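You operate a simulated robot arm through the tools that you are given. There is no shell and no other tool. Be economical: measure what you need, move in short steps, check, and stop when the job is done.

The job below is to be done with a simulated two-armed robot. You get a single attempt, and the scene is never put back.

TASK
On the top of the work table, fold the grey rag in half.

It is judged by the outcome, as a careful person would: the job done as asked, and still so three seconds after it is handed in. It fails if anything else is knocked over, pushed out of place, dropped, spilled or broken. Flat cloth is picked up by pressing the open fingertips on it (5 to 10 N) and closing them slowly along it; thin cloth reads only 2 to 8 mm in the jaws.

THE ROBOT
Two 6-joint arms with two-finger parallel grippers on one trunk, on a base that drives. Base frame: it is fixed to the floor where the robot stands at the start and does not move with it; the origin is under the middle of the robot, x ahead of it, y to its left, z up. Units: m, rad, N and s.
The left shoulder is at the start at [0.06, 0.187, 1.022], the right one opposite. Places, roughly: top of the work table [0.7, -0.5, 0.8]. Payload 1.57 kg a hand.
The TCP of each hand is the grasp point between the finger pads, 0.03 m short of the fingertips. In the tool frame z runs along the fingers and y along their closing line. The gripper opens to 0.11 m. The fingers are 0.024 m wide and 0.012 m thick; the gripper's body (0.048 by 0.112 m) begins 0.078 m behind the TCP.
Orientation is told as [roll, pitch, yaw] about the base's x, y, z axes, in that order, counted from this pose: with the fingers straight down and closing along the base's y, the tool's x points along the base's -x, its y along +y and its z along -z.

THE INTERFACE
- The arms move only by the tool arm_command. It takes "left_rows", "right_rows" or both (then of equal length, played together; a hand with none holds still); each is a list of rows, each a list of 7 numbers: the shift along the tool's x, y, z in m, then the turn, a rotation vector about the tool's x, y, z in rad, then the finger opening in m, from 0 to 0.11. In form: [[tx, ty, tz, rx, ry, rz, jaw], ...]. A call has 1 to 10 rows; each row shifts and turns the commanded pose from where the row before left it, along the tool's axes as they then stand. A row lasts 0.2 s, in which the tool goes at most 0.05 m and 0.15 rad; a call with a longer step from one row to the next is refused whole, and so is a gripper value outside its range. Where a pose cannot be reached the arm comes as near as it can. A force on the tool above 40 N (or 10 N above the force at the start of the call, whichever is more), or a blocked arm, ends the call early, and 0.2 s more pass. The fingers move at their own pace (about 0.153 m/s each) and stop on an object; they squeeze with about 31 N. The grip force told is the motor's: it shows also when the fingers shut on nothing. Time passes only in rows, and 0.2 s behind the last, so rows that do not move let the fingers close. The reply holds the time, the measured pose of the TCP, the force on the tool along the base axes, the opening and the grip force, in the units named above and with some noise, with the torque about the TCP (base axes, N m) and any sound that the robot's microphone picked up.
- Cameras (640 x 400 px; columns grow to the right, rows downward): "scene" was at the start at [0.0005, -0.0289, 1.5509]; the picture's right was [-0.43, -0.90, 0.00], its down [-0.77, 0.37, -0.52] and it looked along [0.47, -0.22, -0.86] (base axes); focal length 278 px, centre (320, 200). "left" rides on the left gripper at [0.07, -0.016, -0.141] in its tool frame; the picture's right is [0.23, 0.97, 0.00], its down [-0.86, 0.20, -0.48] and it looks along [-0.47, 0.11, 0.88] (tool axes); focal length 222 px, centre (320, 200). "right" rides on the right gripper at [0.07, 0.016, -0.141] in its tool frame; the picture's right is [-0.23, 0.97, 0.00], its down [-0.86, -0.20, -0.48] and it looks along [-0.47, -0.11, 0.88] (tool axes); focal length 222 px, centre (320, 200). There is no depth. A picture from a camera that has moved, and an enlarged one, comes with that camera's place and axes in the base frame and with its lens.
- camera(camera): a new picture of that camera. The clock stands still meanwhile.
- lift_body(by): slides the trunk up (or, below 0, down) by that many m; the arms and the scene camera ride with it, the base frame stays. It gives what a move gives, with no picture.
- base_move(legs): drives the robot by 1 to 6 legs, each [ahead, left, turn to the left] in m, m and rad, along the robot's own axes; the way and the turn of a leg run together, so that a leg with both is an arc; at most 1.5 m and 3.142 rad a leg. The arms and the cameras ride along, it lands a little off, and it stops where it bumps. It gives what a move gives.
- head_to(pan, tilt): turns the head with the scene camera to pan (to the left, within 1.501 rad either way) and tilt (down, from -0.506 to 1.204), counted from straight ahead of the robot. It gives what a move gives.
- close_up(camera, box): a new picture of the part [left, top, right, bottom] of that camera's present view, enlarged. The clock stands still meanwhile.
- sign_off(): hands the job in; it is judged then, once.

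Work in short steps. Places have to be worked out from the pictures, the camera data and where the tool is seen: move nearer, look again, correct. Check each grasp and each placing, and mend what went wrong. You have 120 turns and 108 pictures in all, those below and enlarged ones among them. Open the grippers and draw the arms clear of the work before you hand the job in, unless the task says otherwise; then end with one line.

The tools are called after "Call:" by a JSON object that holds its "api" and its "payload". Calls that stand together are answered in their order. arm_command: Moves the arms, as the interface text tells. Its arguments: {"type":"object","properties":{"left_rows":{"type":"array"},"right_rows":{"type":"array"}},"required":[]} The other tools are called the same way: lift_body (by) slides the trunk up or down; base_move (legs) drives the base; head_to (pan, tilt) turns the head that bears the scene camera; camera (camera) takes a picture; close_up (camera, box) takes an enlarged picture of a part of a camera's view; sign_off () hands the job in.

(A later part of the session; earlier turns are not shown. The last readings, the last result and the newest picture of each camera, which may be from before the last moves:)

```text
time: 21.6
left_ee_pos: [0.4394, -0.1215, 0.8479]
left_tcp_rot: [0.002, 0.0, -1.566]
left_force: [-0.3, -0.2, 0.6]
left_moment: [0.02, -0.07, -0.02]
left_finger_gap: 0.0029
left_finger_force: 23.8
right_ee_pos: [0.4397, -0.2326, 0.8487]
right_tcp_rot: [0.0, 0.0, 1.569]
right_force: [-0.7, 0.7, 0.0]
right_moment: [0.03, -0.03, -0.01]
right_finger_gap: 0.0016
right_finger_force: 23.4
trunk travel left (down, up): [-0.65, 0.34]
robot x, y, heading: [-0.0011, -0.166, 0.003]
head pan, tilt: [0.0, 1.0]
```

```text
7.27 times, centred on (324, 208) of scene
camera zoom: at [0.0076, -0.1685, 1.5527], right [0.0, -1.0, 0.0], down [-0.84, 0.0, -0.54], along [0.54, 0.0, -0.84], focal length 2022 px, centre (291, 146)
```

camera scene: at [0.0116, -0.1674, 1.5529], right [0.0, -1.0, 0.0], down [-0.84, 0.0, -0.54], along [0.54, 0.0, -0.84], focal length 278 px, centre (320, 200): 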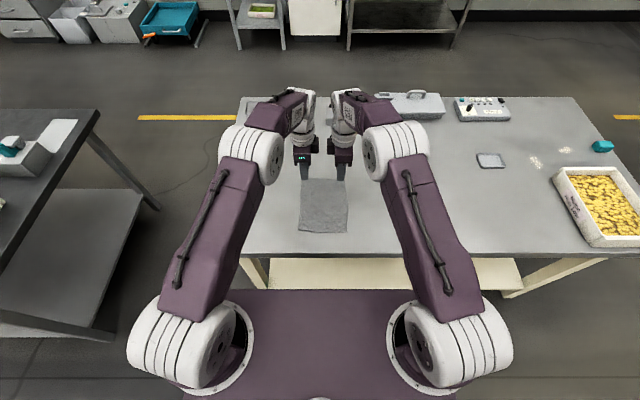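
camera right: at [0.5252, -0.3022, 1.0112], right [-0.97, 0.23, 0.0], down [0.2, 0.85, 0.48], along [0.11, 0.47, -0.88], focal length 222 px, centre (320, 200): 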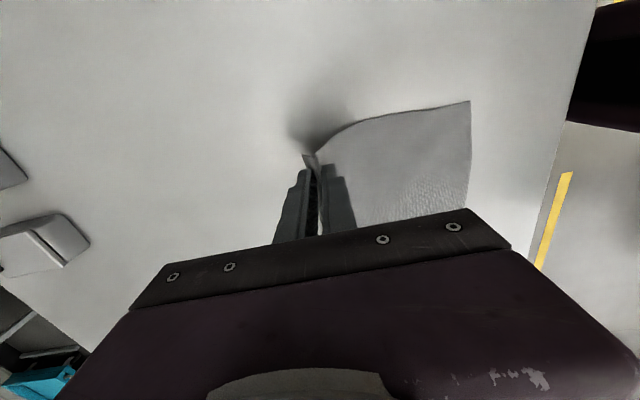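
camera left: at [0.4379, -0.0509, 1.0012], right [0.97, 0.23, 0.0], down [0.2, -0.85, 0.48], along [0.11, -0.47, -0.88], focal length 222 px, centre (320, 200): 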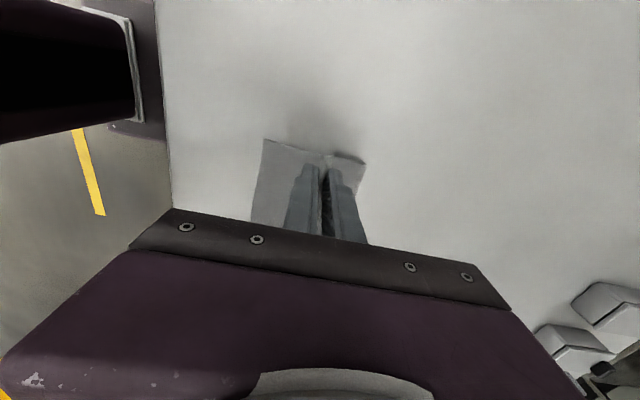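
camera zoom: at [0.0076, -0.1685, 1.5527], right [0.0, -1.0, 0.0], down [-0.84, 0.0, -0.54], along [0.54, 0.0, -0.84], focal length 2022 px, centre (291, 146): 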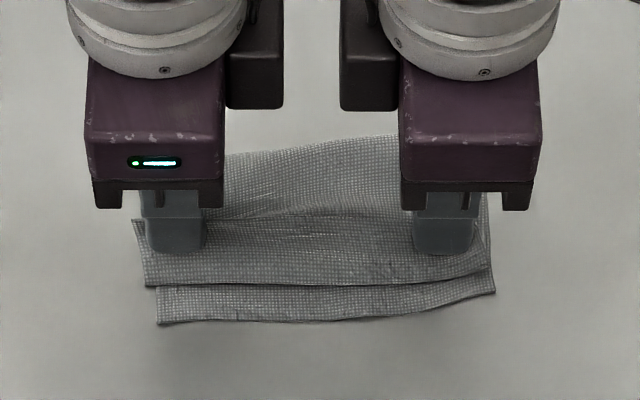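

The flap seems held on both sides. Lift further and toward −x to see whether it turns out.

Call:
{"api": "arm_command", "payload": {"left_rows": [[0, -0.002, -0.01, 0, 0, 0, 0], [0, -0.004, -0.01, 0, 0, 0, 0], [0, -0.006, -0.008, 0, 0, 0, 0]], "right_rows": [[0, 0.002, -0.01, 0, 0, 0, 0], [0, 0.004, -0.01, 0, 0, 0, 0], [0, 0.006, -0.008, 0, 0, 0, 0]]}}

Call:
{"api": "close_up", "payload": {"camera": "left", "box": [230, 110, 390, 210]}}

Call:
{"api": "close_up", "payload": {"camera": "right", "box": [250, 110, 410, 210]}}

Call:
{"api": "close_up", "payload": {"camera": "scene", "box": [280, 180, 368, 235]}}

```text
time: 22.4
left_ee_pos: [0.4281, -0.1215, 0.8749]
left_tcp_rot: [-0.001, 0.0, -1.568]
left_force: [-0.4, -0.5, -0.3]
left_moment: [0.03, 0.01, -0.05]
left_finger_gap: 0.0027
left_finger_force: 24.2
right_ee_pos: [0.4278, -0.2314, 0.8753]
right_tcp_rot: [0.001, 0.0, 1.568]
right_force: [0.7, -0.5, 0.3]
right_moment: [0.01, -0.02, -0.02]
right_finger_gap: 0.0016
right_finger_force: 23.8
trunk travel left (down, up): [-0.65, 0.34]
robot x, y, heading: [-0.0002, -0.1727, 0.001]
head pan, tilt: [0.0, 1.0]
```

```text
4.00 times, centred on (310, 160) of left
camera zoom: at [0.4121, -0.0512, 1.0176], right [0.97, 0.23, 0.0], down [0.2, -0.85, 0.48], along [0.11, -0.47, -0.88], focal length 888 px, centre (360, 360)
```

zoom: 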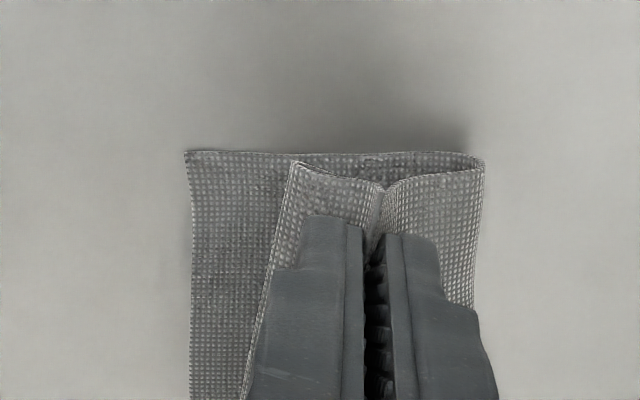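

```text
4.00 times, centred on (330, 160) of right
camera zoom: at [0.4123, -0.3011, 1.0166], right [-0.97, 0.23, 0.0], down [0.2, 0.85, 0.48], along [0.11, 0.47, -0.88], focal length 888 px, centre (280, 360)
```

zoom: 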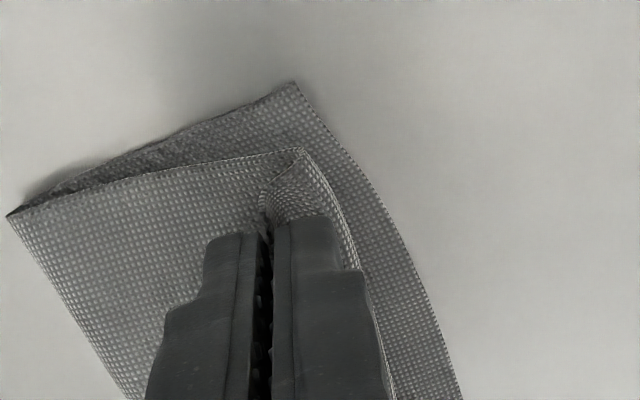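

```text
7.27 times, centred on (324, 208) of scene
camera zoom: at [0.0084, -0.1686, 1.5528], right [0.0, -1.0, 0.0], down [-0.84, 0.0, -0.54], along [0.54, 0.0, -0.84], focal length 2022 px, centre (291, 146)
```

zoom: 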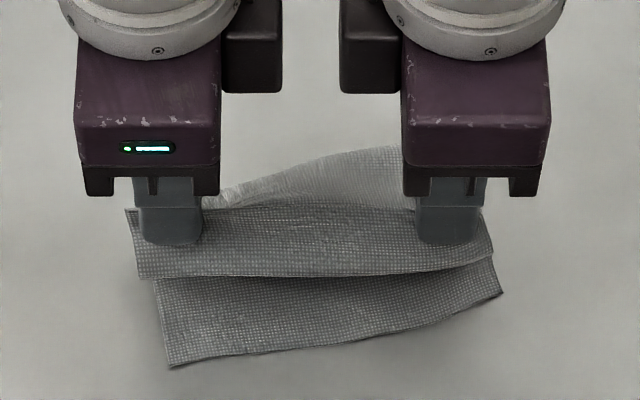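

The body was pinched along with the flap on both sides. Better plan: put this back down, then take the rag by its middle (fold) line and lift it so both halves hang; gravity straightens the hem, and I can lay it down as a clean half fold. First go back down and release.

Call:
{"api": "arm_command", "payload": {"left_rows": [[0, 0.006, 0.008, 0, 0, 0, 0], [0, 0.004, 0.01, 0, 0, 0, 0], [0, 0.002, 0.01, 0, 0, 0, 0], [0, 0, 0.006, 0, 0, 0, 0], [0, 0, 0, 0, 0, 0, 0.04], [0, 0, 0, 0, 0, 0, 0.04], [0, 0, -0.03, 0, 0, 0, 0.04], [0, 0, -0.03, 0, 0, 0, 0.04]], "right_rows": [[0, -0.006, 0.008, 0, 0, 0, 0], [0, -0.004, 0.01, 0, 0, 0, 0], [0, -0.002, 0.01, 0, 0, 0, 0], [0, 0, 0.006, 0, 0, 0, 0], [0, 0, 0, 0, 0, 0, 0.04], [0, 0, 0, 0, 0, 0, 0.04], [0, 0, -0.03, 0, 0, 0, 0.04], [0, 0, -0.03, 0, 0, 0, 0.04]]}}

Call:
{"api": "close_up", "payload": {"camera": "left", "box": [200, 60, 424, 200]}}

Call:
{"api": "close_up", "payload": {"camera": "scene", "box": [280, 180, 368, 235]}}

Call:
{"api": "close_up", "payload": {"camera": "right", "box": [216, 60, 440, 200]}}

```text
time: 24.2
left_ee_pos: [0.4379, -0.1219, 0.9019]
left_tcp_rot: [0.001, 0.001, -1.566]
left_force: [-0.6, 0.0, 0.3]
left_moment: [0.02, 0.0, -0.01]
left_finger_gap: 0.0403
left_finger_force: 0.0
right_ee_pos: [0.4407, -0.2326, 0.9022]
right_tcp_rot: [0.0, 0.0, 1.57]
right_force: [0.6, -0.6, -0.5]
right_moment: [-0.02, -0.04, -0.01]
right_finger_gap: 0.0399
right_finger_force: 0.1
trunk travel left (down, up): [-0.65, 0.34]
robot x, y, heading: [0.0009, -0.1679, -0.001]
head pan, tilt: [0.0, 1.0]
```

```text
2.86 times, centred on (312, 130) of left
camera zoom: at [0.4229, -0.0519, 1.0438], right [0.97, 0.23, 0.0], down [0.2, -0.85, 0.48], along [0.11, -0.47, -0.88], focal length 635 px, centre (343, 400)
```

zoom: 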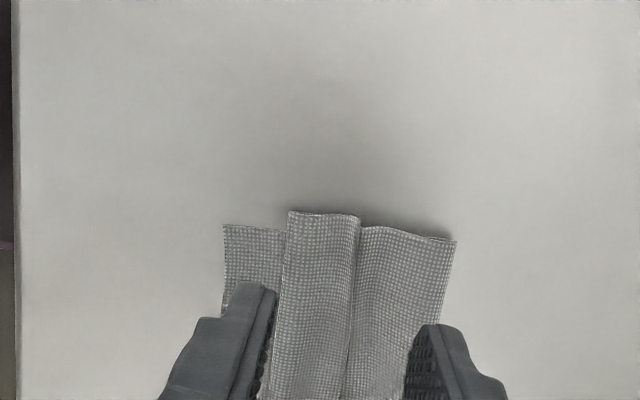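

```text
7.27 times, centred on (324, 208) of scene
camera zoom: at [0.0077, -0.1685, 1.5527], right [0.0, -1.0, 0.0], down [-0.84, 0.0, -0.54], along [0.54, 0.0, -0.84], focal length 2022 px, centre (291, 146)
```

zoom: 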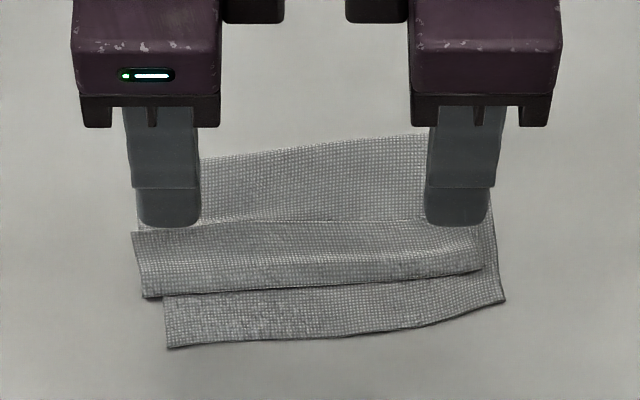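

```text
2.86 times, centred on (328, 130) of right
camera zoom: at [0.4238, -0.3028, 1.0426], right [-0.97, 0.23, 0.0], down [0.2, 0.85, 0.48], along [0.11, 0.47, -0.88], focal length 635 px, centre (297, 400)
```

zoom: 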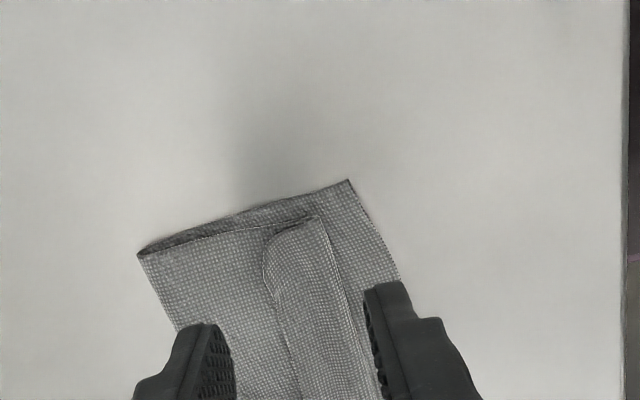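

Fold line now runs from about (0.479,−0.104) to (0.499,−0.25), i.e. turned ~0.134 rad. I align both hands to it and centre them ~1 cm inside the fold, far fingers just beyond it.

Call:
{"api": "arm_command", "payload": {"left_rows": [[0, 0, 0, 0, 0, -0.134, 0.04], [-0.0031, 0.0165, 0, 0, 0, 0, 0.034], [-0.0031, 0.0166, 0, 0, 0, 0, 0.026], [0, 0, 0.025, 0, 0, 0, 0.026], [0, 0, 0.025, 0, 0, 0, 0.026]], "right_rows": [[0, 0, 0, 0, 0, -0.134, 0.04], [0.0035, -0.0226, 0, 0, 0, 0, 0.034], [0.0035, -0.0226, 0, 0, 0, 0, 0.026], [0, 0, 0.025, 0, 0, 0, 0.026], [0, 0, 0.025, 0, 0, 0, 0.026]]}}

Call:
{"api": "close_up", "payload": {"camera": "left", "box": [210, 90, 410, 215]}}

Call:
{"api": "close_up", "payload": {"camera": "right", "box": [230, 90, 430, 215]}}

```text
time: 25.4
left_ee_pos: [0.4746, -0.1228, 0.8507]
left_tcp_rot: [-0.001, 0.001, -1.435]
left_force: [0.0, -0.6, -0.6]
left_moment: [0.02, 0.01, 0.01]
left_finger_gap: 0.026
left_finger_force: 0.0
right_ee_pos: [0.4869, -0.2345, 0.8521]
right_tcp_rot: [0.001, 0.001, 1.703]
right_force: [0.0, 0.5, 0.5]
right_moment: [0.0, 0.05, -0.02]
right_finger_gap: 0.0257
right_finger_force: 0.1
trunk travel left (down, up): [-0.65, 0.34]
robot x, y, heading: [0.0005, -0.1687, -0.0]
head pan, tilt: [0.0, 1.0]
```

```text
3.20 times, centred on (310, 152) of left
camera zoom: at [0.4495, -0.0556, 0.9924], right [0.93, 0.36, 0.0], down [0.31, -0.82, 0.48], along [0.17, -0.45, -0.88], focal length 711 px, centre (352, 352)
```

zoom: 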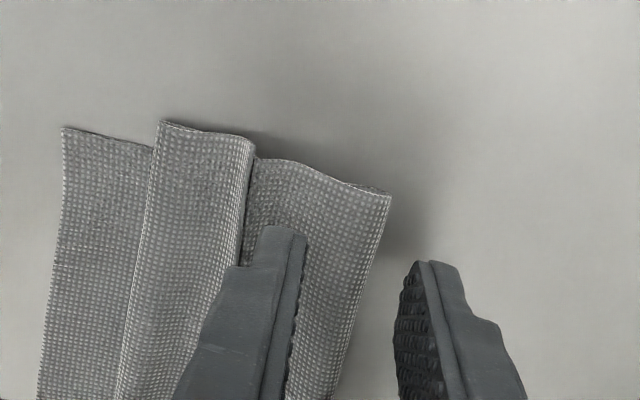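

```text
3.20 times, centred on (330, 152) of right
camera zoom: at [0.481, -0.3058, 0.9923], right [-1.0, 0.1, 0.0], down [0.09, 0.87, 0.48], along [0.05, 0.48, -0.88], focal length 711 px, centre (288, 352)
```

zoom: 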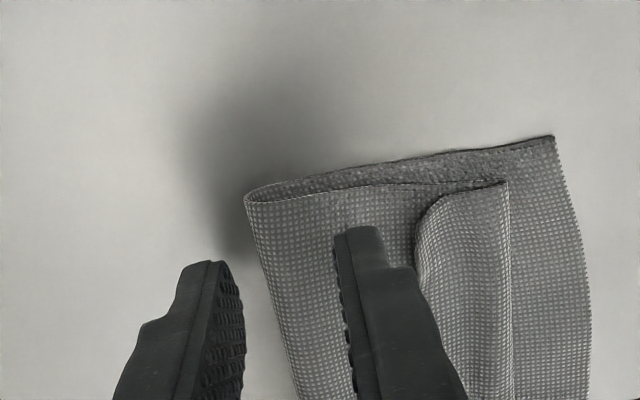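

Alignment is good; nudge left 3 mm inward and lower to near contact.

Call:
{"api": "arm_command", "payload": {"left_rows": [[0, -0.003, 0.006, 0, 0, 0, 0.026], [0, 0, 0.006, 0, 0, 0, 0.026], [0, 0, 0.003, 0, 0, 0, 0.026]], "right_rows": [[0, 0, 0.006, 0, 0, 0, 0.026], [0, 0, 0.006, 0, 0, 0, 0.026], [0, 0, 0.004, 0, 0, 0, 0.026]]}}

Call:
{"api": "arm_command", "payload": {"left_rows": [[0, 0, 0.002, 0, 0, 0, 0.026], [0, 0, 0.001, 0, 0, 0, 0.026]], "right_rows": [[0, 0, 0.002, 0, 0, 0, 0.026], [0, 0, 0.001, 0, 0, 0, 0.026]]}}

```text
time: 26.2
left_ee_pos: [0.4711, -0.1243, 0.836]
left_tcp_rot: [0.0, -0.001, -1.435]
left_force: [-0.1, 0.2, 0.0]
left_moment: [0.0, -0.01, -0.01]
left_finger_gap: 0.0257
left_finger_force: 0.0
right_ee_pos: [0.4864, -0.2341, 0.836]
right_tcp_rot: [0.0, 0.001, 1.703]
right_force: [1.6, -0.2, -0.7]
right_moment: [-0.01, -0.02, -0.02]
right_finger_gap: 0.026
right_finger_force: 0.0
trunk travel left (down, up): [-0.65, 0.34]
robot x, y, heading: [-0.0011, -0.1735, -0.001]
head pan, tilt: [0.0, 1.0]
```

```text
time: 26.8
left_ee_pos: [0.4712, -0.1235, 0.8341]
left_tcp_rot: [0.0, 0.001, -1.435]
left_force: [-0.2, -0.1, 0.2]
left_moment: [-0.02, 0.01, 0.04]
left_finger_gap: 0.0256
left_finger_force: 0.0
right_ee_pos: [0.4862, -0.2325, 0.8323]
right_tcp_rot: [-0.001, 0.0, 1.703]
right_force: [0.0, 0.1, 0.2]
right_moment: [0.02, -0.04, 0.03]
right_finger_gap: 0.0258
right_finger_force: 0.0
trunk travel left (down, up): [-0.65, 0.34]
robot x, y, heading: [0.0017, -0.171, -0.002]
head pan, tilt: [0.0, 1.0]
```

No contact yet; go on by about 1.5–2 mm.

Call:
{"api": "arm_command", "payload": {"left_rows": [[0, 0, 0.001, 0, 0, 0, 0.026], [0, 0, 0.001, 0, 0, 0, 0.026], [0, 0, 0, 0, 0, 0, 0.026]], "right_rows": [[0, 0, 0.001, 0, 0, 0, 0.026], [0, 0, 0.0005, 0, 0, 0, 0.026], [0, 0, 0, 0, 0, 0, 0.026]]}}

```text
time: 27.6
left_ee_pos: [0.4714, -0.1235, 0.8326]
left_tcp_rot: [0.001, 0.0, -1.435]
left_force: [0.5, 0.6, 10.1]
left_moment: [0.07, 0.16, 0.02]
left_finger_gap: 0.0255
left_finger_force: 0.1
right_ee_pos: [0.4851, -0.2329, 0.8331]
right_tcp_rot: [-0.001, 0.0, 1.703]
right_force: [0.5, -0.7, 5.8]
right_moment: [-0.12, 0.08, 0.01]
right_finger_gap: 0.0254
right_finger_force: 0.0
trunk travel left (down, up): [-0.65, 0.34]
robot x, y, heading: [-0.0034, -0.1663, 0.003]
head pan, tilt: [0.0, 1.0]
```

Pressing with 10 N and 6 N: close slowly.

Call:
{"api": "arm_command", "payload": {"left_rows": [[0, 0, 0, 0, 0, 0, 0.022], [0, 0, 0, 0, 0, 0, 0.018], [0, 0, 0, 0, 0, 0, 0.014], [0, 0, 0, 0, 0, 0, 0.01], [0, 0, 0, 0, 0, 0, 0.006], [0, 0, 0, 0, 0, 0, 0.002], [0, 0, 0, 0, 0, 0, 0], [0, 0, 0, 0, 0, 0, 0]], "right_rows": [[0, 0, 0, 0, 0, 0, 0.022], [0, 0, 0, 0, 0, 0, 0.018], [0, 0, 0, 0, 0, 0, 0.014], [0, 0, 0, 0, 0, 0, 0.01], [0, 0, 0, 0, 0, 0, 0.006], [0, 0, 0, 0, 0, 0, 0.002], [0, 0, 0, 0, 0, 0, 0], [0, 0, 0, 0, 0, 0, 0]]}}

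Call:
{"api": "close_up", "payload": {"camera": "left", "box": [210, 90, 410, 215]}}

Call:
{"api": "close_up", "payload": {"camera": "right", "box": [230, 90, 430, 215]}}

```text
time: 29.4
left_ee_pos: [0.4699, -0.1234, 0.8317]
left_tcp_rot: [0.0, -0.001, -1.434]
left_force: [-0.5, -1.5, 13.0]
left_moment: [0.07, 0.14, 0.02]
left_finger_gap: 0.0066
left_finger_force: 26.1
right_ee_pos: [0.4842, -0.2323, 0.8321]
right_tcp_rot: [-0.002, -0.002, 1.703]
right_force: [0.5, -0.1, 7.0]
right_moment: [-0.05, 0.0, 0.01]
right_finger_gap: 0.0026
right_finger_force: 23.7
trunk travel left (down, up): [-0.65, 0.34]
robot x, y, heading: [0.0018, -0.1656, -0.0]
head pan, tilt: [0.0, 1.0]
```

```text
3.20 times, centred on (310, 152) of left
camera zoom: at [0.4446, -0.0564, 0.9736], right [0.93, 0.36, 0.0], down [0.31, -0.82, 0.48], along [0.17, -0.45, -0.88], focal length 711 px, centre (352, 352)
```

zoom: 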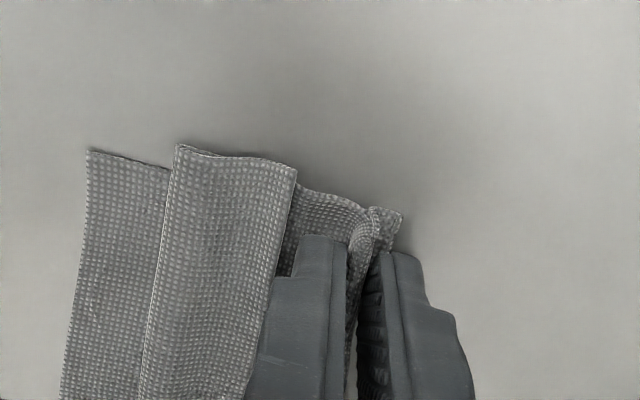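

```text
3.20 times, centred on (330, 152) of right
camera zoom: at [0.478, -0.3044, 0.9731], right [-1.0, 0.1, 0.0], down [0.08, 0.87, 0.48], along [0.05, 0.48, -0.88], focal length 711 px, centre (288, 352)
```

zoom: 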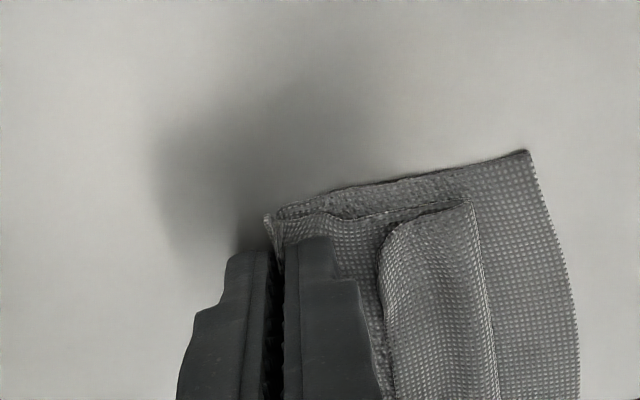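

Left holds a ridge at the fold (6.6 mm), right the fold's edge (2.6 mm). Lift 4 cm and check.

Call:
{"api": "arm_command", "payload": {"left_rows": [[0, 0, -0.01, 0, 0, 0, 0], [0, 0, -0.015, 0, 0, 0, 0], [0, 0, -0.015, 0, 0, 0, 0]], "right_rows": [[0, 0, -0.01, 0, 0, 0, 0], [0, 0, -0.015, 0, 0, 0, 0], [0, 0, -0.015, 0, 0, 0, 0]]}}

Call:
{"api": "close_up", "payload": {"camera": "left", "box": [210, 90, 410, 215]}}

Call:
{"api": "close_up", "payload": {"camera": "right", "box": [230, 90, 430, 215]}}

Call:
{"api": "close_up", "payload": {"camera": "scene", "box": [272, 170, 368, 230]}}

```text
time: 30.2
left_ee_pos: [0.4715, -0.122, 0.8726]
left_tcp_rot: [-0.001, 0.0, -1.434]
left_force: [0.4, -0.9, -0.3]
left_moment: [-0.02, 0.0, 0.01]
left_finger_gap: 0.0062
left_finger_force: 26.2
right_ee_pos: [0.4862, -0.2329, 0.8721]
right_tcp_rot: [0.0, 0.0, 1.705]
right_force: [0.2, -0.6, -0.5]
right_moment: [0.04, 0.01, 0.01]
right_finger_gap: 0.0025
right_finger_force: 24.8
trunk travel left (down, up): [-0.65, 0.34]
robot x, y, heading: [0.0002, -0.1691, 0.002]
head pan, tilt: [0.0, 1.0]
```

```text
3.20 times, centred on (310, 152) of left
camera zoom: at [0.4462, -0.0555, 1.013], right [0.93, 0.36, 0.0], down [0.31, -0.82, 0.48], along [0.17, -0.45, -0.88], focal length 711 px, centre (352, 352)
```

zoom: 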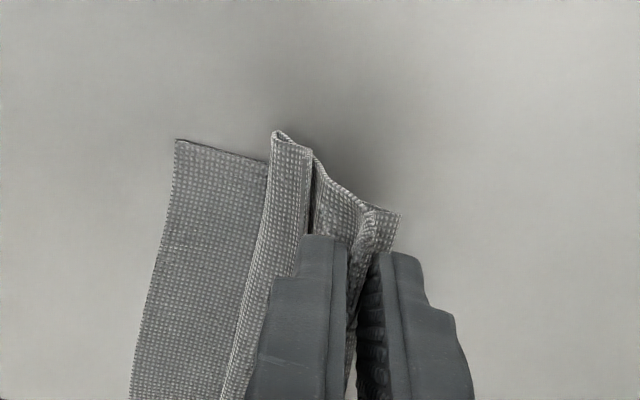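

```text
3.20 times, centred on (330, 152) of right
camera zoom: at [0.48, -0.3044, 1.0128], right [-1.0, 0.1, 0.0], down [0.09, 0.87, 0.48], along [0.05, 0.48, -0.88], focal length 711 px, centre (288, 352)
```

zoom: 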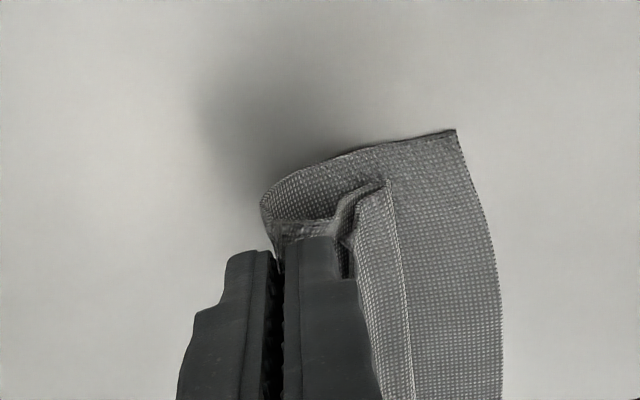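

```text
6.67 times, centred on (320, 200) of scene
camera zoom: at [0.009, -0.1684, 1.5527], right [0.0, -1.0, 0.0], down [-0.84, 0.0, -0.54], along [0.54, 0.0, -0.84], focal length 1853 px, centre (320, 200)
```

zoom: 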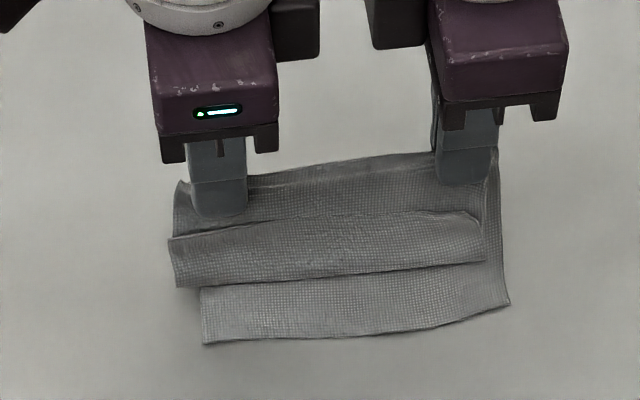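

Both hold near the middle. Lift 11 cm more so the halves hang free.

Call:
{"api": "arm_command", "payload": {"left_rows": [[0, 0, -0.015, 0, 0, 0, 0], [0, 0, -0.02, 0, 0, 0, 0], [0, 0, -0.02, 0, 0, 0, 0], [0, 0, -0.02, 0, 0, 0, 0], [0, 0, -0.02, 0, 0, 0, 0], [0, 0, -0.015, 0, 0, 0, 0], [0, 0, 0, 0, 0, 0, 0], [0, 0, 0, 0, 0, 0, 0]], "right_rows": [[0, 0, -0.015, 0, 0, 0, 0], [0, 0, -0.02, 0, 0, 0, 0], [0, 0, -0.02, 0, 0, 0, 0], [0, 0, -0.02, 0, 0, 0, 0], [0, 0, -0.02, 0, 0, 0, 0], [0, 0, -0.015, 0, 0, 0, 0], [0, 0, 0, 0, 0, 0, 0], [0, 0, 0, 0, 0, 0, 0]]}}

Call:
{"api": "close_up", "payload": {"camera": "left", "box": [210, 90, 410, 215]}}

Call:
{"api": "close_up", "payload": {"camera": "right", "box": [230, 90, 430, 215]}}

Call:
{"api": "close_up", "payload": {"camera": "scene", "box": [256, 140, 384, 220]}}

```text
time: 32.0
left_ee_pos: [0.4715, -0.1241, 0.981]
left_tcp_rot: [-0.001, 0.0, -1.436]
left_force: [-0.9, 0.1, 0.8]
left_moment: [0.02, -0.01, 0.0]
left_finger_gap: 0.0063
left_finger_force: 26.6
right_ee_pos: [0.4858, -0.2319, 0.9808]
right_tcp_rot: [0.001, 0.001, 1.702]
right_force: [0.4, -0.6, -0.1]
right_moment: [-0.02, 0.01, 0.01]
right_finger_gap: 0.0026
right_finger_force: 24.0
trunk travel left (down, up): [-0.65, 0.34]
robot x, y, heading: [-0.0019, -0.1689, 0.0]
head pan, tilt: [0.0, 1.0]
```

```text
3.20 times, centred on (310, 152) of left
camera zoom: at [0.447, -0.0562, 1.1226], right [0.93, 0.36, 0.0], down [0.31, -0.82, 0.48], along [0.17, -0.45, -0.88], focal length 711 px, centre (352, 352)
```

zoom: 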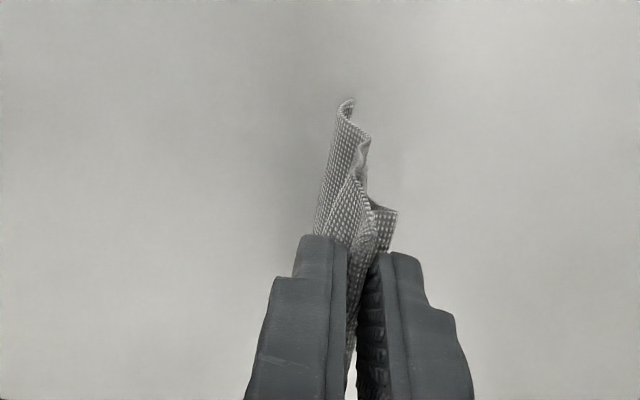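

```text
3.20 times, centred on (330, 152) of right
camera zoom: at [0.4792, -0.3038, 1.1219], right [-1.0, 0.1, 0.0], down [0.09, 0.87, 0.48], along [0.05, 0.48, -0.88], focal length 711 px, centre (288, 352)
```

zoom: 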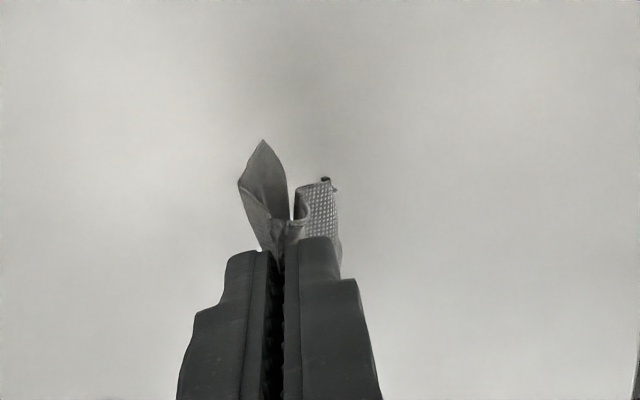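

```text
5.00 times, centred on (320, 180) of scene
camera zoom: at [0.0089, -0.1685, 1.5528], right [0.0, -1.0, 0.0], down [-0.84, 0.0, -0.54], along [0.54, 0.0, -0.84], focal length 1390 px, centre (320, 300)
```

zoom: 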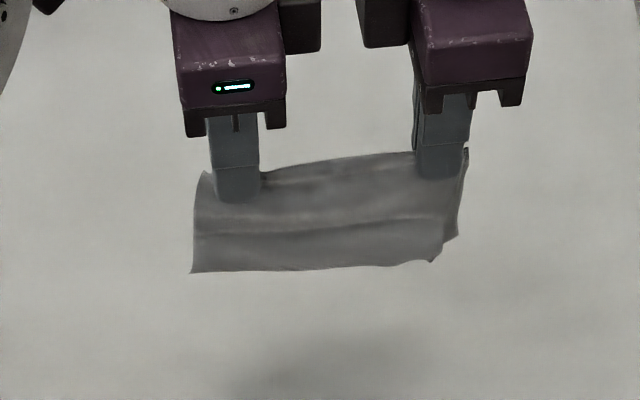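

The rag hangs folded over the hands; the visible half is ~0.10 m long, so the hem has come out. Move 4 cm toward the robot and lower until the hem edges just reach the table.

Call:
{"api": "arm_command", "payload": {"left_rows": [[0.0014, -0.0099, 0.01, 0, 0, 0, 0], [0.0014, -0.0099, 0.01, 0, 0, 0, 0], [0.0014, -0.0099, 0.01, 0, 0, 0, 0], [0.0014, -0.0099, 0.01, 0, 0, 0, 0], [0, 0, 0, 0, 0, 0, 0], [0, 0, 0, 0, 0, 0, 0]], "right_rows": [[-0.0013, 0.0099, 0.01, 0, 0, 0, 0], [-0.0013, 0.0099, 0.01, 0, 0, 0, 0], [-0.0013, 0.0099, 0.01, 0, 0, 0, 0], [-0.0013, 0.0099, 0.01, 0, 0, 0, 0], [0, 0, 0, 0, 0, 0, 0], [0, 0, 0, 0, 0, 0, 0]]}}

Call:
{"api": "close_up", "payload": {"camera": "left", "box": [210, 90, 410, 215]}}

Call:
{"api": "close_up", "payload": {"camera": "right", "box": [230, 90, 430, 215]}}

Call:
{"api": "close_up", "payload": {"camera": "scene", "box": [256, 160, 384, 240]}}

```text
time: 33.4
left_ee_pos: [0.4326, -0.1233, 0.9411]
left_tcp_rot: [-0.001, 0.0, -1.435]
left_force: [0.0, 0.3, 0.3]
left_moment: [-0.01, 0.01, 0.0]
left_finger_gap: 0.0067
left_finger_force: 26.6
right_ee_pos: [0.4452, -0.2325, 0.9407]
right_tcp_rot: [0.0, 0.0, 1.703]
right_force: [0.3, 0.6, 0.2]
right_moment: [0.0, -0.02, -0.02]
right_finger_gap: 0.0027
right_finger_force: 23.8
trunk travel left (down, up): [-0.65, 0.34]
robot x, y, heading: [-0.0001, -0.1698, 0.001]
head pan, tilt: [0.0, 1.0]
```

```text
3.20 times, centred on (310, 152) of left
camera zoom: at [0.4066, -0.0557, 1.0836], right [0.93, 0.36, 0.0], down [0.31, -0.82, 0.48], along [0.17, -0.45, -0.88], focal length 711 px, centre (352, 352)
```

zoom: 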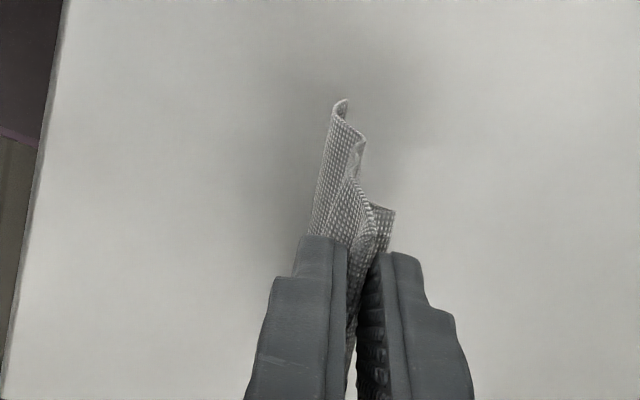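

```text
3.20 times, centred on (330, 152) of right
camera zoom: at [0.4387, -0.3047, 1.0818], right [-1.0, 0.1, 0.0], down [0.09, 0.87, 0.48], along [0.05, 0.48, -0.88], focal length 711 px, centre (288, 352)
```

zoom: 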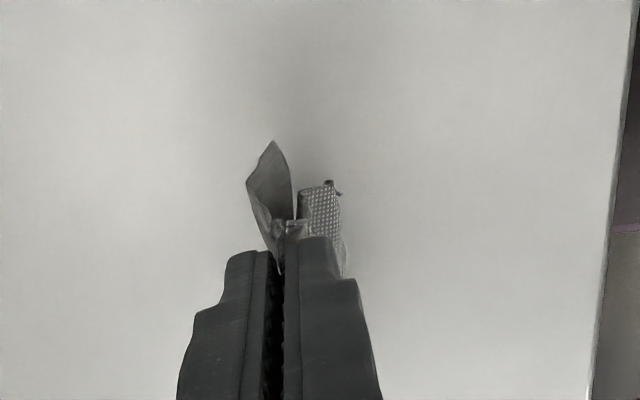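

```text
5.00 times, centred on (320, 200) of scene
camera zoom: at [0.009, -0.1685, 1.5528], right [0.0, -1.0, 0.0], down [-0.84, 0.0, -0.54], along [0.54, 0.0, -0.84], focal length 1390 px, centre (320, 200)
```

zoom: 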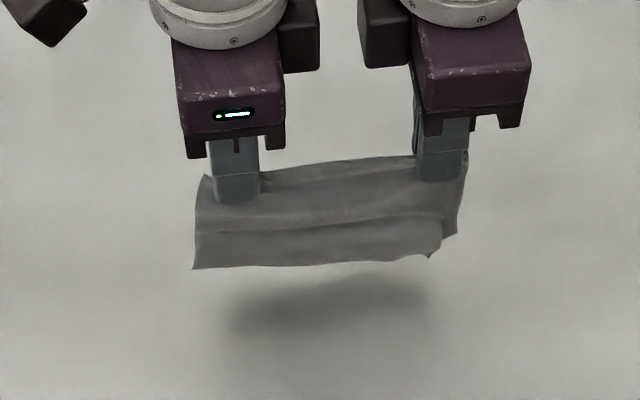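

I zoom in on the hanging sheet to see if the hem really came out.

Call:
{"api": "close_up", "payload": {"camera": "scene", "box": [288, 186, 356, 220]}}

Call:
{"api": "close_up", "payload": {"camera": "left", "box": [290, 110, 350, 170]}}

Call:
{"api": "close_up", "payload": {"camera": "right", "box": [295, 125, 345, 175]}}

```text
9.41 times, centred on (322, 203) of scene
camera zoom: at [0.009, -0.1685, 1.5528], right [0.0, -1.0, 0.0], down [-0.84, 0.0, -0.54], along [0.54, 0.0, -0.84], focal length 2616 px, centre (301, 172)
```

zoom: 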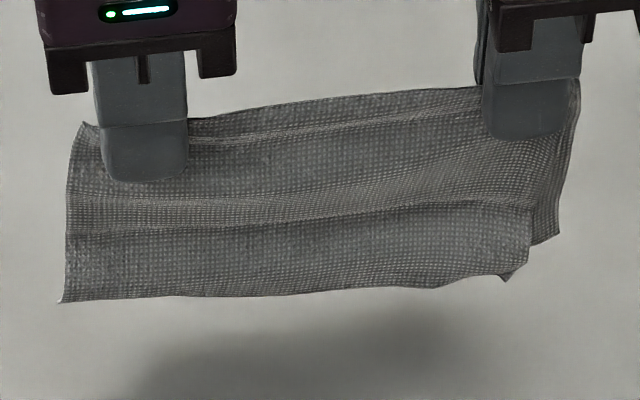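

```text
6.67 times, centred on (320, 140) of left
camera zoom: at [0.4066, -0.0557, 1.0836], right [0.93, 0.36, 0.0], down [0.31, -0.82, 0.48], along [0.17, -0.45, -0.88], focal length 1481 px, centre (320, 600)
```

zoom: 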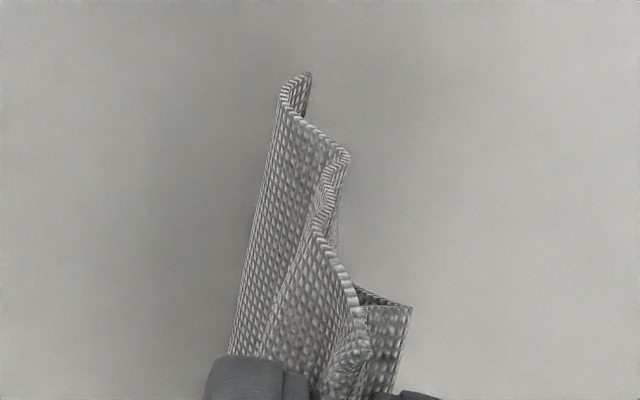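

```text
8.00 times, centred on (320, 150) of right
camera zoom: at [0.4387, -0.3047, 1.0818], right [-1.0, 0.1, 0.0], down [0.09, 0.87, 0.48], along [0.05, 0.48, -0.88], focal length 1777 px, centre (320, 600)
```

zoom: 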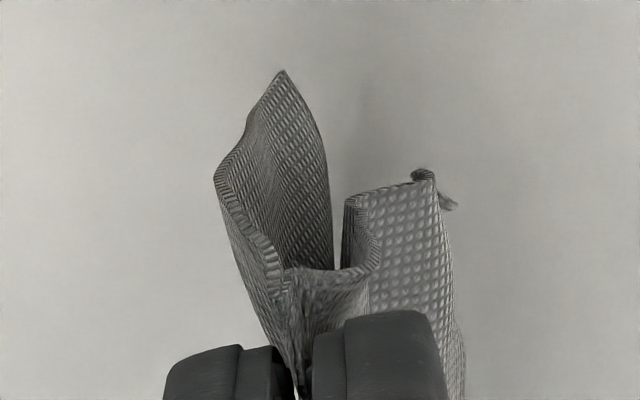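

On the left the hem is out; at the right its corner is still partly turned up. I'll raise and shake it a few times to let it fall straight.

Call:
{"api": "arm_command", "payload": {"left_rows": [[0, 0, -0.04, 0, 0, 0, 0], [0, 0.04, -0.02, 0, 0, 0, 0], [0, -0.045, 0, 0, 0, 0, 0], [0, 0.045, 0, 0, 0, 0, 0], [0, -0.045, 0, 0, 0, 0, 0], [0, 0.025, -0.03, 0, 0, 0, 0], [0, 0, 0.045, 0, 0, 0, 0], [0, 0, -0.045, 0, 0, 0, 0], [0, 0, 0, 0, 0, 0, 0], [0, 0, 0, 0, 0, 0, 0]], "right_rows": [[0, 0, -0.04, 0, 0, 0, 0], [0, -0.04, -0.02, 0, 0, 0, 0], [0, 0.045, 0, 0, 0, 0, 0], [0, -0.045, 0, 0, 0, 0, 0], [0, 0.045, 0, 0, 0, 0, 0], [0, -0.025, -0.03, 0, 0, 0, 0], [0, 0, 0.045, 0, 0, 0, 0], [0, 0, -0.045, 0, 0, 0, 0], [0, 0, 0, 0, 0, 0, 0], [0, 0, 0, 0, 0, 0, 0]]}}

Call:
{"api": "close_up", "payload": {"camera": "scene", "box": [272, 140, 368, 200]}}

Call:
{"api": "close_up", "payload": {"camera": "left", "box": [290, 110, 350, 170]}}

Call:
{"api": "close_up", "payload": {"camera": "right", "box": [295, 125, 345, 175]}}

```text
time: 35.6
left_ee_pos: [0.4535, -0.1213, 1.0282]
left_tcp_rot: [0.0, -0.001, -1.433]
left_force: [0.7, -0.1, -0.1]
left_moment: [-0.01, 0.01, 0.03]
left_finger_gap: 0.0059
left_finger_force: 26.0
right_ee_pos: [0.4681, -0.232, 1.0284]
right_tcp_rot: [-0.001, 0.0, 1.702]
right_force: [-0.4, 1.1, 0.0]
right_moment: [-0.01, 0.02, 0.0]
right_finger_gap: 0.0023
right_finger_force: 23.8
trunk travel left (down, up): [-0.65, 0.34]
robot x, y, heading: [0.0003, -0.1691, 0.001]
head pan, tilt: [0.0, 1.0]
```

```text
6.67 times, centred on (320, 170) of scene
camera zoom: at [0.0098, -0.1686, 1.5528], right [0.0, -1.0, 0.0], down [-0.84, 0.0, -0.54], along [0.54, 0.0, -0.84], focal length 1853 px, centre (320, 400)
```

zoom: 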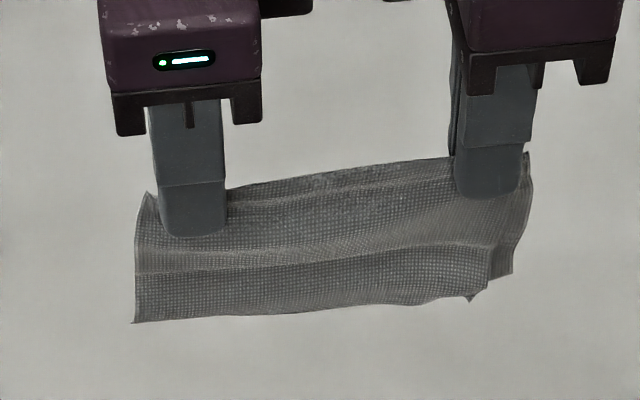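

```text
6.67 times, centred on (320, 140) of left
camera zoom: at [0.4279, -0.0534, 1.17], right [0.93, 0.36, 0.0], down [0.31, -0.82, 0.48], along [0.17, -0.45, -0.88], focal length 1481 px, centre (320, 600)
```

zoom: 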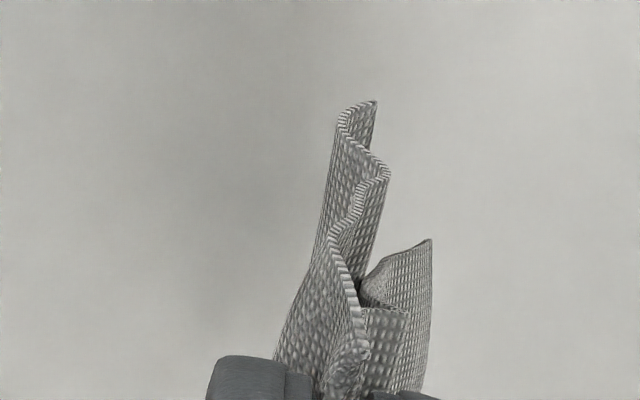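

```text
8.00 times, centred on (320, 150) of right
camera zoom: at [0.4619, -0.3028, 1.1707], right [-1.0, 0.1, 0.0], down [0.09, 0.87, 0.48], along [0.05, 0.48, -0.88], focal length 1777 px, centre (320, 600)
```

zoom: 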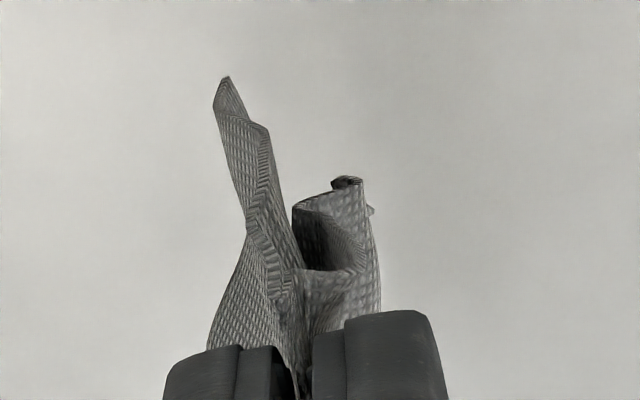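

The shake helped partly. I'll lay it down now: lower until it touches, then sweep +x while descending so both halves trail toward the robot.

Call:
{"api": "arm_command", "payload": {"left_rows": [[0.0014, -0.0099, 0.02, 0, 0, 0, 0], [0.0014, -0.0099, 0.02, 0, 0, 0, 0], [0.0014, -0.0099, 0.02, 0, 0, 0, 0], [0, 0, 0.015, 0, 0, 0, 0], [0, 0, 0.01, 0, 0, 0, 0], [0, 0, 0, 0, 0, 0, 0], [0, 0, 0, 0, 0, 0, 0]], "right_rows": [[-0.0013, 0.0099, 0.02, 0, 0, 0, 0], [-0.0013, 0.0099, 0.02, 0, 0, 0, 0], [-0.0013, 0.0099, 0.02, 0, 0, 0, 0], [0, 0, 0.015, 0, 0, 0, 0], [0, 0, 0.01, 0, 0, 0, 0], [0, 0, 0, 0, 0, 0, 0], [0, 0, 0, 0, 0, 0, 0]]}}

Call:
{"api": "close_up", "payload": {"camera": "scene", "box": [256, 170, 384, 250]}}

Call:
{"api": "close_up", "payload": {"camera": "right", "box": [230, 90, 430, 215]}}

```text
time: 37.2
left_ee_pos: [0.422, -0.1184, 0.9451]
left_tcp_rot: [0.0, 0.0, -1.435]
left_force: [1.1, -1.8, 0.0]
left_moment: [-0.02, -0.01, -0.01]
left_finger_gap: 0.0059
left_finger_force: 26.1
right_ee_pos: [0.4354, -0.2314, 0.9454]
right_tcp_rot: [0.001, 0.0, 1.702]
right_force: [-0.7, 1.2, 0.1]
right_moment: [0.01, 0.0, -0.01]
right_finger_gap: 0.0026
right_finger_force: 23.6
trunk travel left (down, up): [-0.65, 0.34]
robot x, y, heading: [-0.0002, -0.1695, 0.0]
head pan, tilt: [0.0, 1.0]
```

```text
5.00 times, centred on (320, 210) of scene
camera zoom: at [0.0093, -0.1685, 1.5528], right [0.0, -1.0, 0.0], down [-0.84, 0.0, -0.54], along [0.54, 0.0, -0.84], focal length 1390 px, centre (320, 150)
```

zoom: 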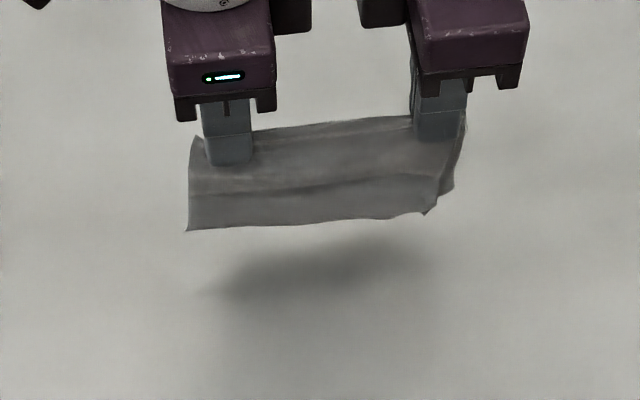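

```text
3.20 times, centred on (330, 152) of right
camera zoom: at [0.4294, -0.3027, 1.0862], right [-1.0, 0.1, 0.0], down [0.09, 0.87, 0.48], along [0.05, 0.48, -0.88], focal length 711 px, centre (288, 352)
```

zoom: 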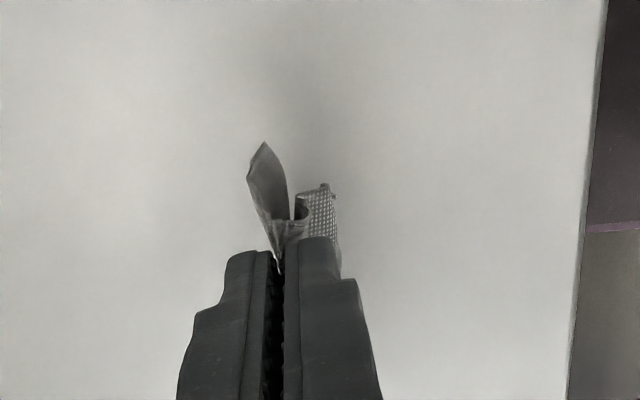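

Start the laying arc: descend with motion to +x.

Call:
{"api": "arm_command", "payload": {"left_rows": [[-0.0008, 0.0059, 0.015, 0, 0, 0, 0], [-0.0014, 0.0099, 0.012, 0, 0, 0, 0], [-0.0016, 0.0119, 0.011, 0, 0, 0, 0], [-0.0016, 0.0119, 0.011, 0, 0, 0, 0], [-0.0016, 0.0119, 0.011, 0, 0, 0, 0], [-0.0016, 0.0119, 0.011, 0, 0, 0, 0], [-0.0016, 0.0119, 0.011, 0, 0, 0, 0], [-0.0016, 0.0119, 0.01, 0, 0, 0, 0], [-0.0016, 0.0119, 0.008, 0, 0, 0, 0], [-0.0016, 0.0119, 0.003, 0, 0, 0, 0]], "right_rows": [[0.0008, -0.0059, 0.015, 0, 0, 0, 0], [0.0014, -0.0099, 0.012, 0, 0, 0, 0], [0.0016, -0.0119, 0.011, 0, 0, 0, 0], [0.0016, -0.0119, 0.011, 0, 0, 0, 0], [0.0016, -0.0119, 0.011, 0, 0, 0, 0], [0.0016, -0.0119, 0.011, 0, 0, 0, 0], [0.0016, -0.0119, 0.011, 0, 0, 0, 0], [0.0016, -0.0119, 0.01, 0, 0, 0, 0], [0.0016, -0.0119, 0.008, 0, 0, 0, 0], [0.0016, -0.0119, 0.003, 0, 0, 0, 0]]}}

Call:
{"api": "close_up", "payload": {"camera": "scene", "box": [272, 160, 368, 220]}}

Call:
{"api": "close_up", "payload": {"camera": "right", "box": [230, 90, 430, 215]}}

Call:
{"api": "close_up", "payload": {"camera": "left", "box": [210, 90, 410, 215]}}

```text
time: 39.4
left_ee_pos: [0.5327, -0.1206, 0.8422]
left_tcp_rot: [-0.002, 0.0, -1.434]
left_force: [-0.5, 0.5, -0.3]
left_moment: [0.0, 0.0, 0.04]
left_finger_gap: 0.0057
left_finger_force: 25.4
right_ee_pos: [0.5484, -0.2294, 0.8429]
right_tcp_rot: [-0.001, 0.0, 1.703]
right_force: [0.1, 1.3, -0.6]
right_moment: [-0.03, -0.02, 0.01]
right_finger_gap: 0.0024
right_finger_force: 24.0
trunk travel left (down, up): [-0.65, 0.34]
robot x, y, heading: [0.0001, -0.1701, 0.002]
head pan, tilt: [0.0, 1.0]
```

```text
6.67 times, centred on (320, 190) of scene
camera zoom: at [0.01, -0.1685, 1.5528], right [0.0, -1.0, 0.0], down [-0.84, 0.0, -0.54], along [0.54, 0.0, -0.84], focal length 1853 px, centre (320, 267)
```

zoom: 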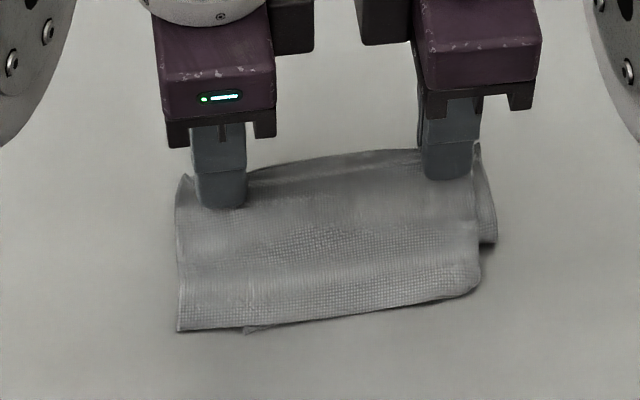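

```text
3.20 times, centred on (330, 152) of right
camera zoom: at [0.5422, -0.3013, 0.9827], right [-1.0, 0.1, 0.0], down [0.09, 0.87, 0.48], along [0.05, 0.48, -0.88], focal length 711 px, centre (288, 352)
```

zoom: 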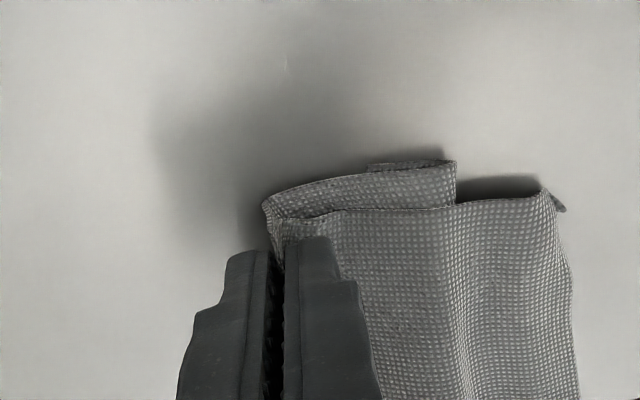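

```text
3.20 times, centred on (310, 152) of left
camera zoom: at [0.5083, -0.0532, 0.9835], right [0.93, 0.36, 0.0], down [0.32, -0.82, 0.48], along [0.17, -0.45, -0.88], focal length 711 px, centre (352, 352)
```

zoom: 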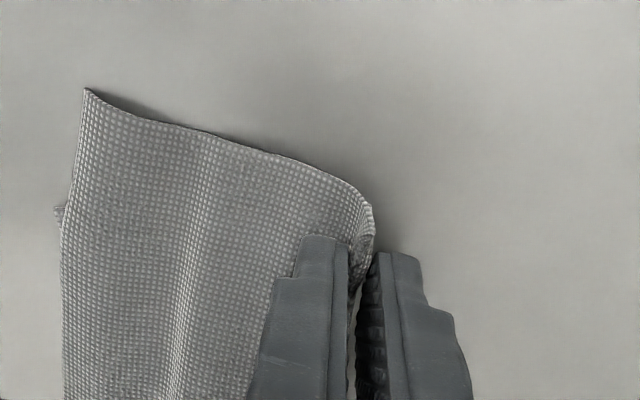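

It's laying out as a proper half fold, though the lower layer's right-hand corner seems tucked under. Drag 3 cm more to +x so table friction pulls the layers straight.

Call:
{"api": "arm_command", "payload": {"left_rows": [[-0.001, 0.0079, 0, 0, 0, 0, 0], [-0.001, 0.0079, 0, 0, 0, 0, 0], [-0.001, 0.0079, 0, 0, 0, 0, 0], [-0.001, 0.0079, 0, 0, 0, 0, 0], [0, 0, 0, 0, 0, 0, 0]], "right_rows": [[0.001, -0.0079, 0, 0, 0, 0, 0], [0.001, -0.0079, 0, 0, 0, 0, 0], [0.001, -0.0079, 0, 0, 0, 0, 0], [0.001, -0.0079, 0, 0, 0, 0, 0], [0, 0, 0, 0, 0, 0, 0]]}}

Call:
{"api": "close_up", "payload": {"camera": "scene", "box": [272, 150, 368, 210]}}

Call:
{"api": "close_up", "payload": {"camera": "right", "box": [230, 90, 430, 215]}}

```text
time: 40.6
left_ee_pos: [0.5636, -0.1188, 0.8442]
left_tcp_rot: [0.001, 0.001, -1.438]
left_force: [-0.5, -0.9, -0.4]
left_moment: [-0.03, 0.02, 0.0]
left_finger_gap: 0.0058
left_finger_force: 26.0
right_ee_pos: [0.5802, -0.2311, 0.8429]
right_tcp_rot: [0.0, 0.0, 1.7]
right_force: [-0.7, -0.2, -0.1]
right_moment: [0.02, -0.02, 0.0]
right_finger_gap: 0.0024
right_finger_force: 24.3
trunk travel left (down, up): [-0.65, 0.34]
robot x, y, heading: [-0.0004, -0.1683, 0.0]
head pan, tilt: [0.0, 1.0]
```

```text
6.67 times, centred on (320, 180) of scene
camera zoom: at [0.0085, -0.1685, 1.5528], right [0.0, -1.0, 0.0], down [-0.84, 0.0, -0.54], along [0.54, 0.0, -0.84], focal length 1853 px, centre (320, 333)
```

zoom: 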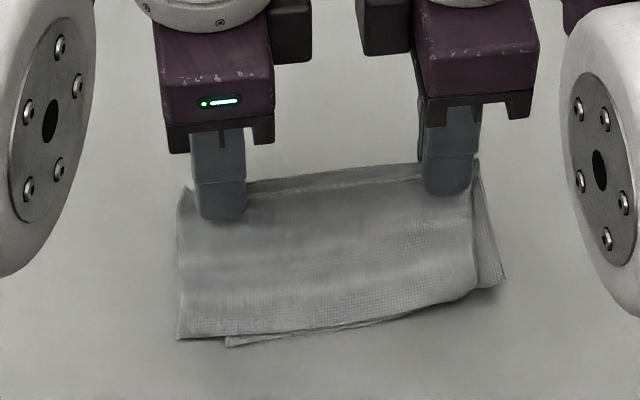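

```text
3.20 times, centred on (330, 152) of right
camera zoom: at [0.5729, -0.3023, 0.9834], right [-1.0, 0.1, 0.0], down [0.09, 0.87, 0.48], along [0.05, 0.48, -0.88], focal length 711 px, centre (288, 352)
```

zoom: 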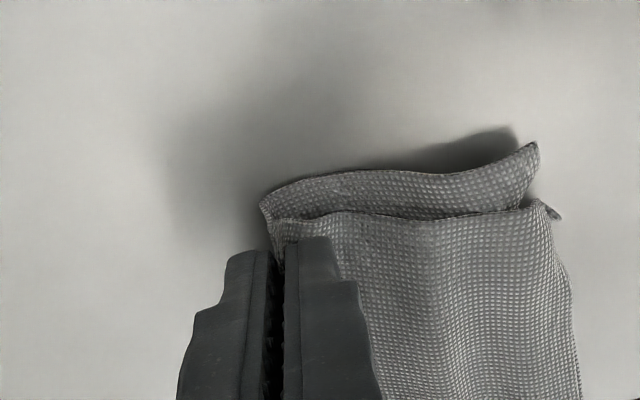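

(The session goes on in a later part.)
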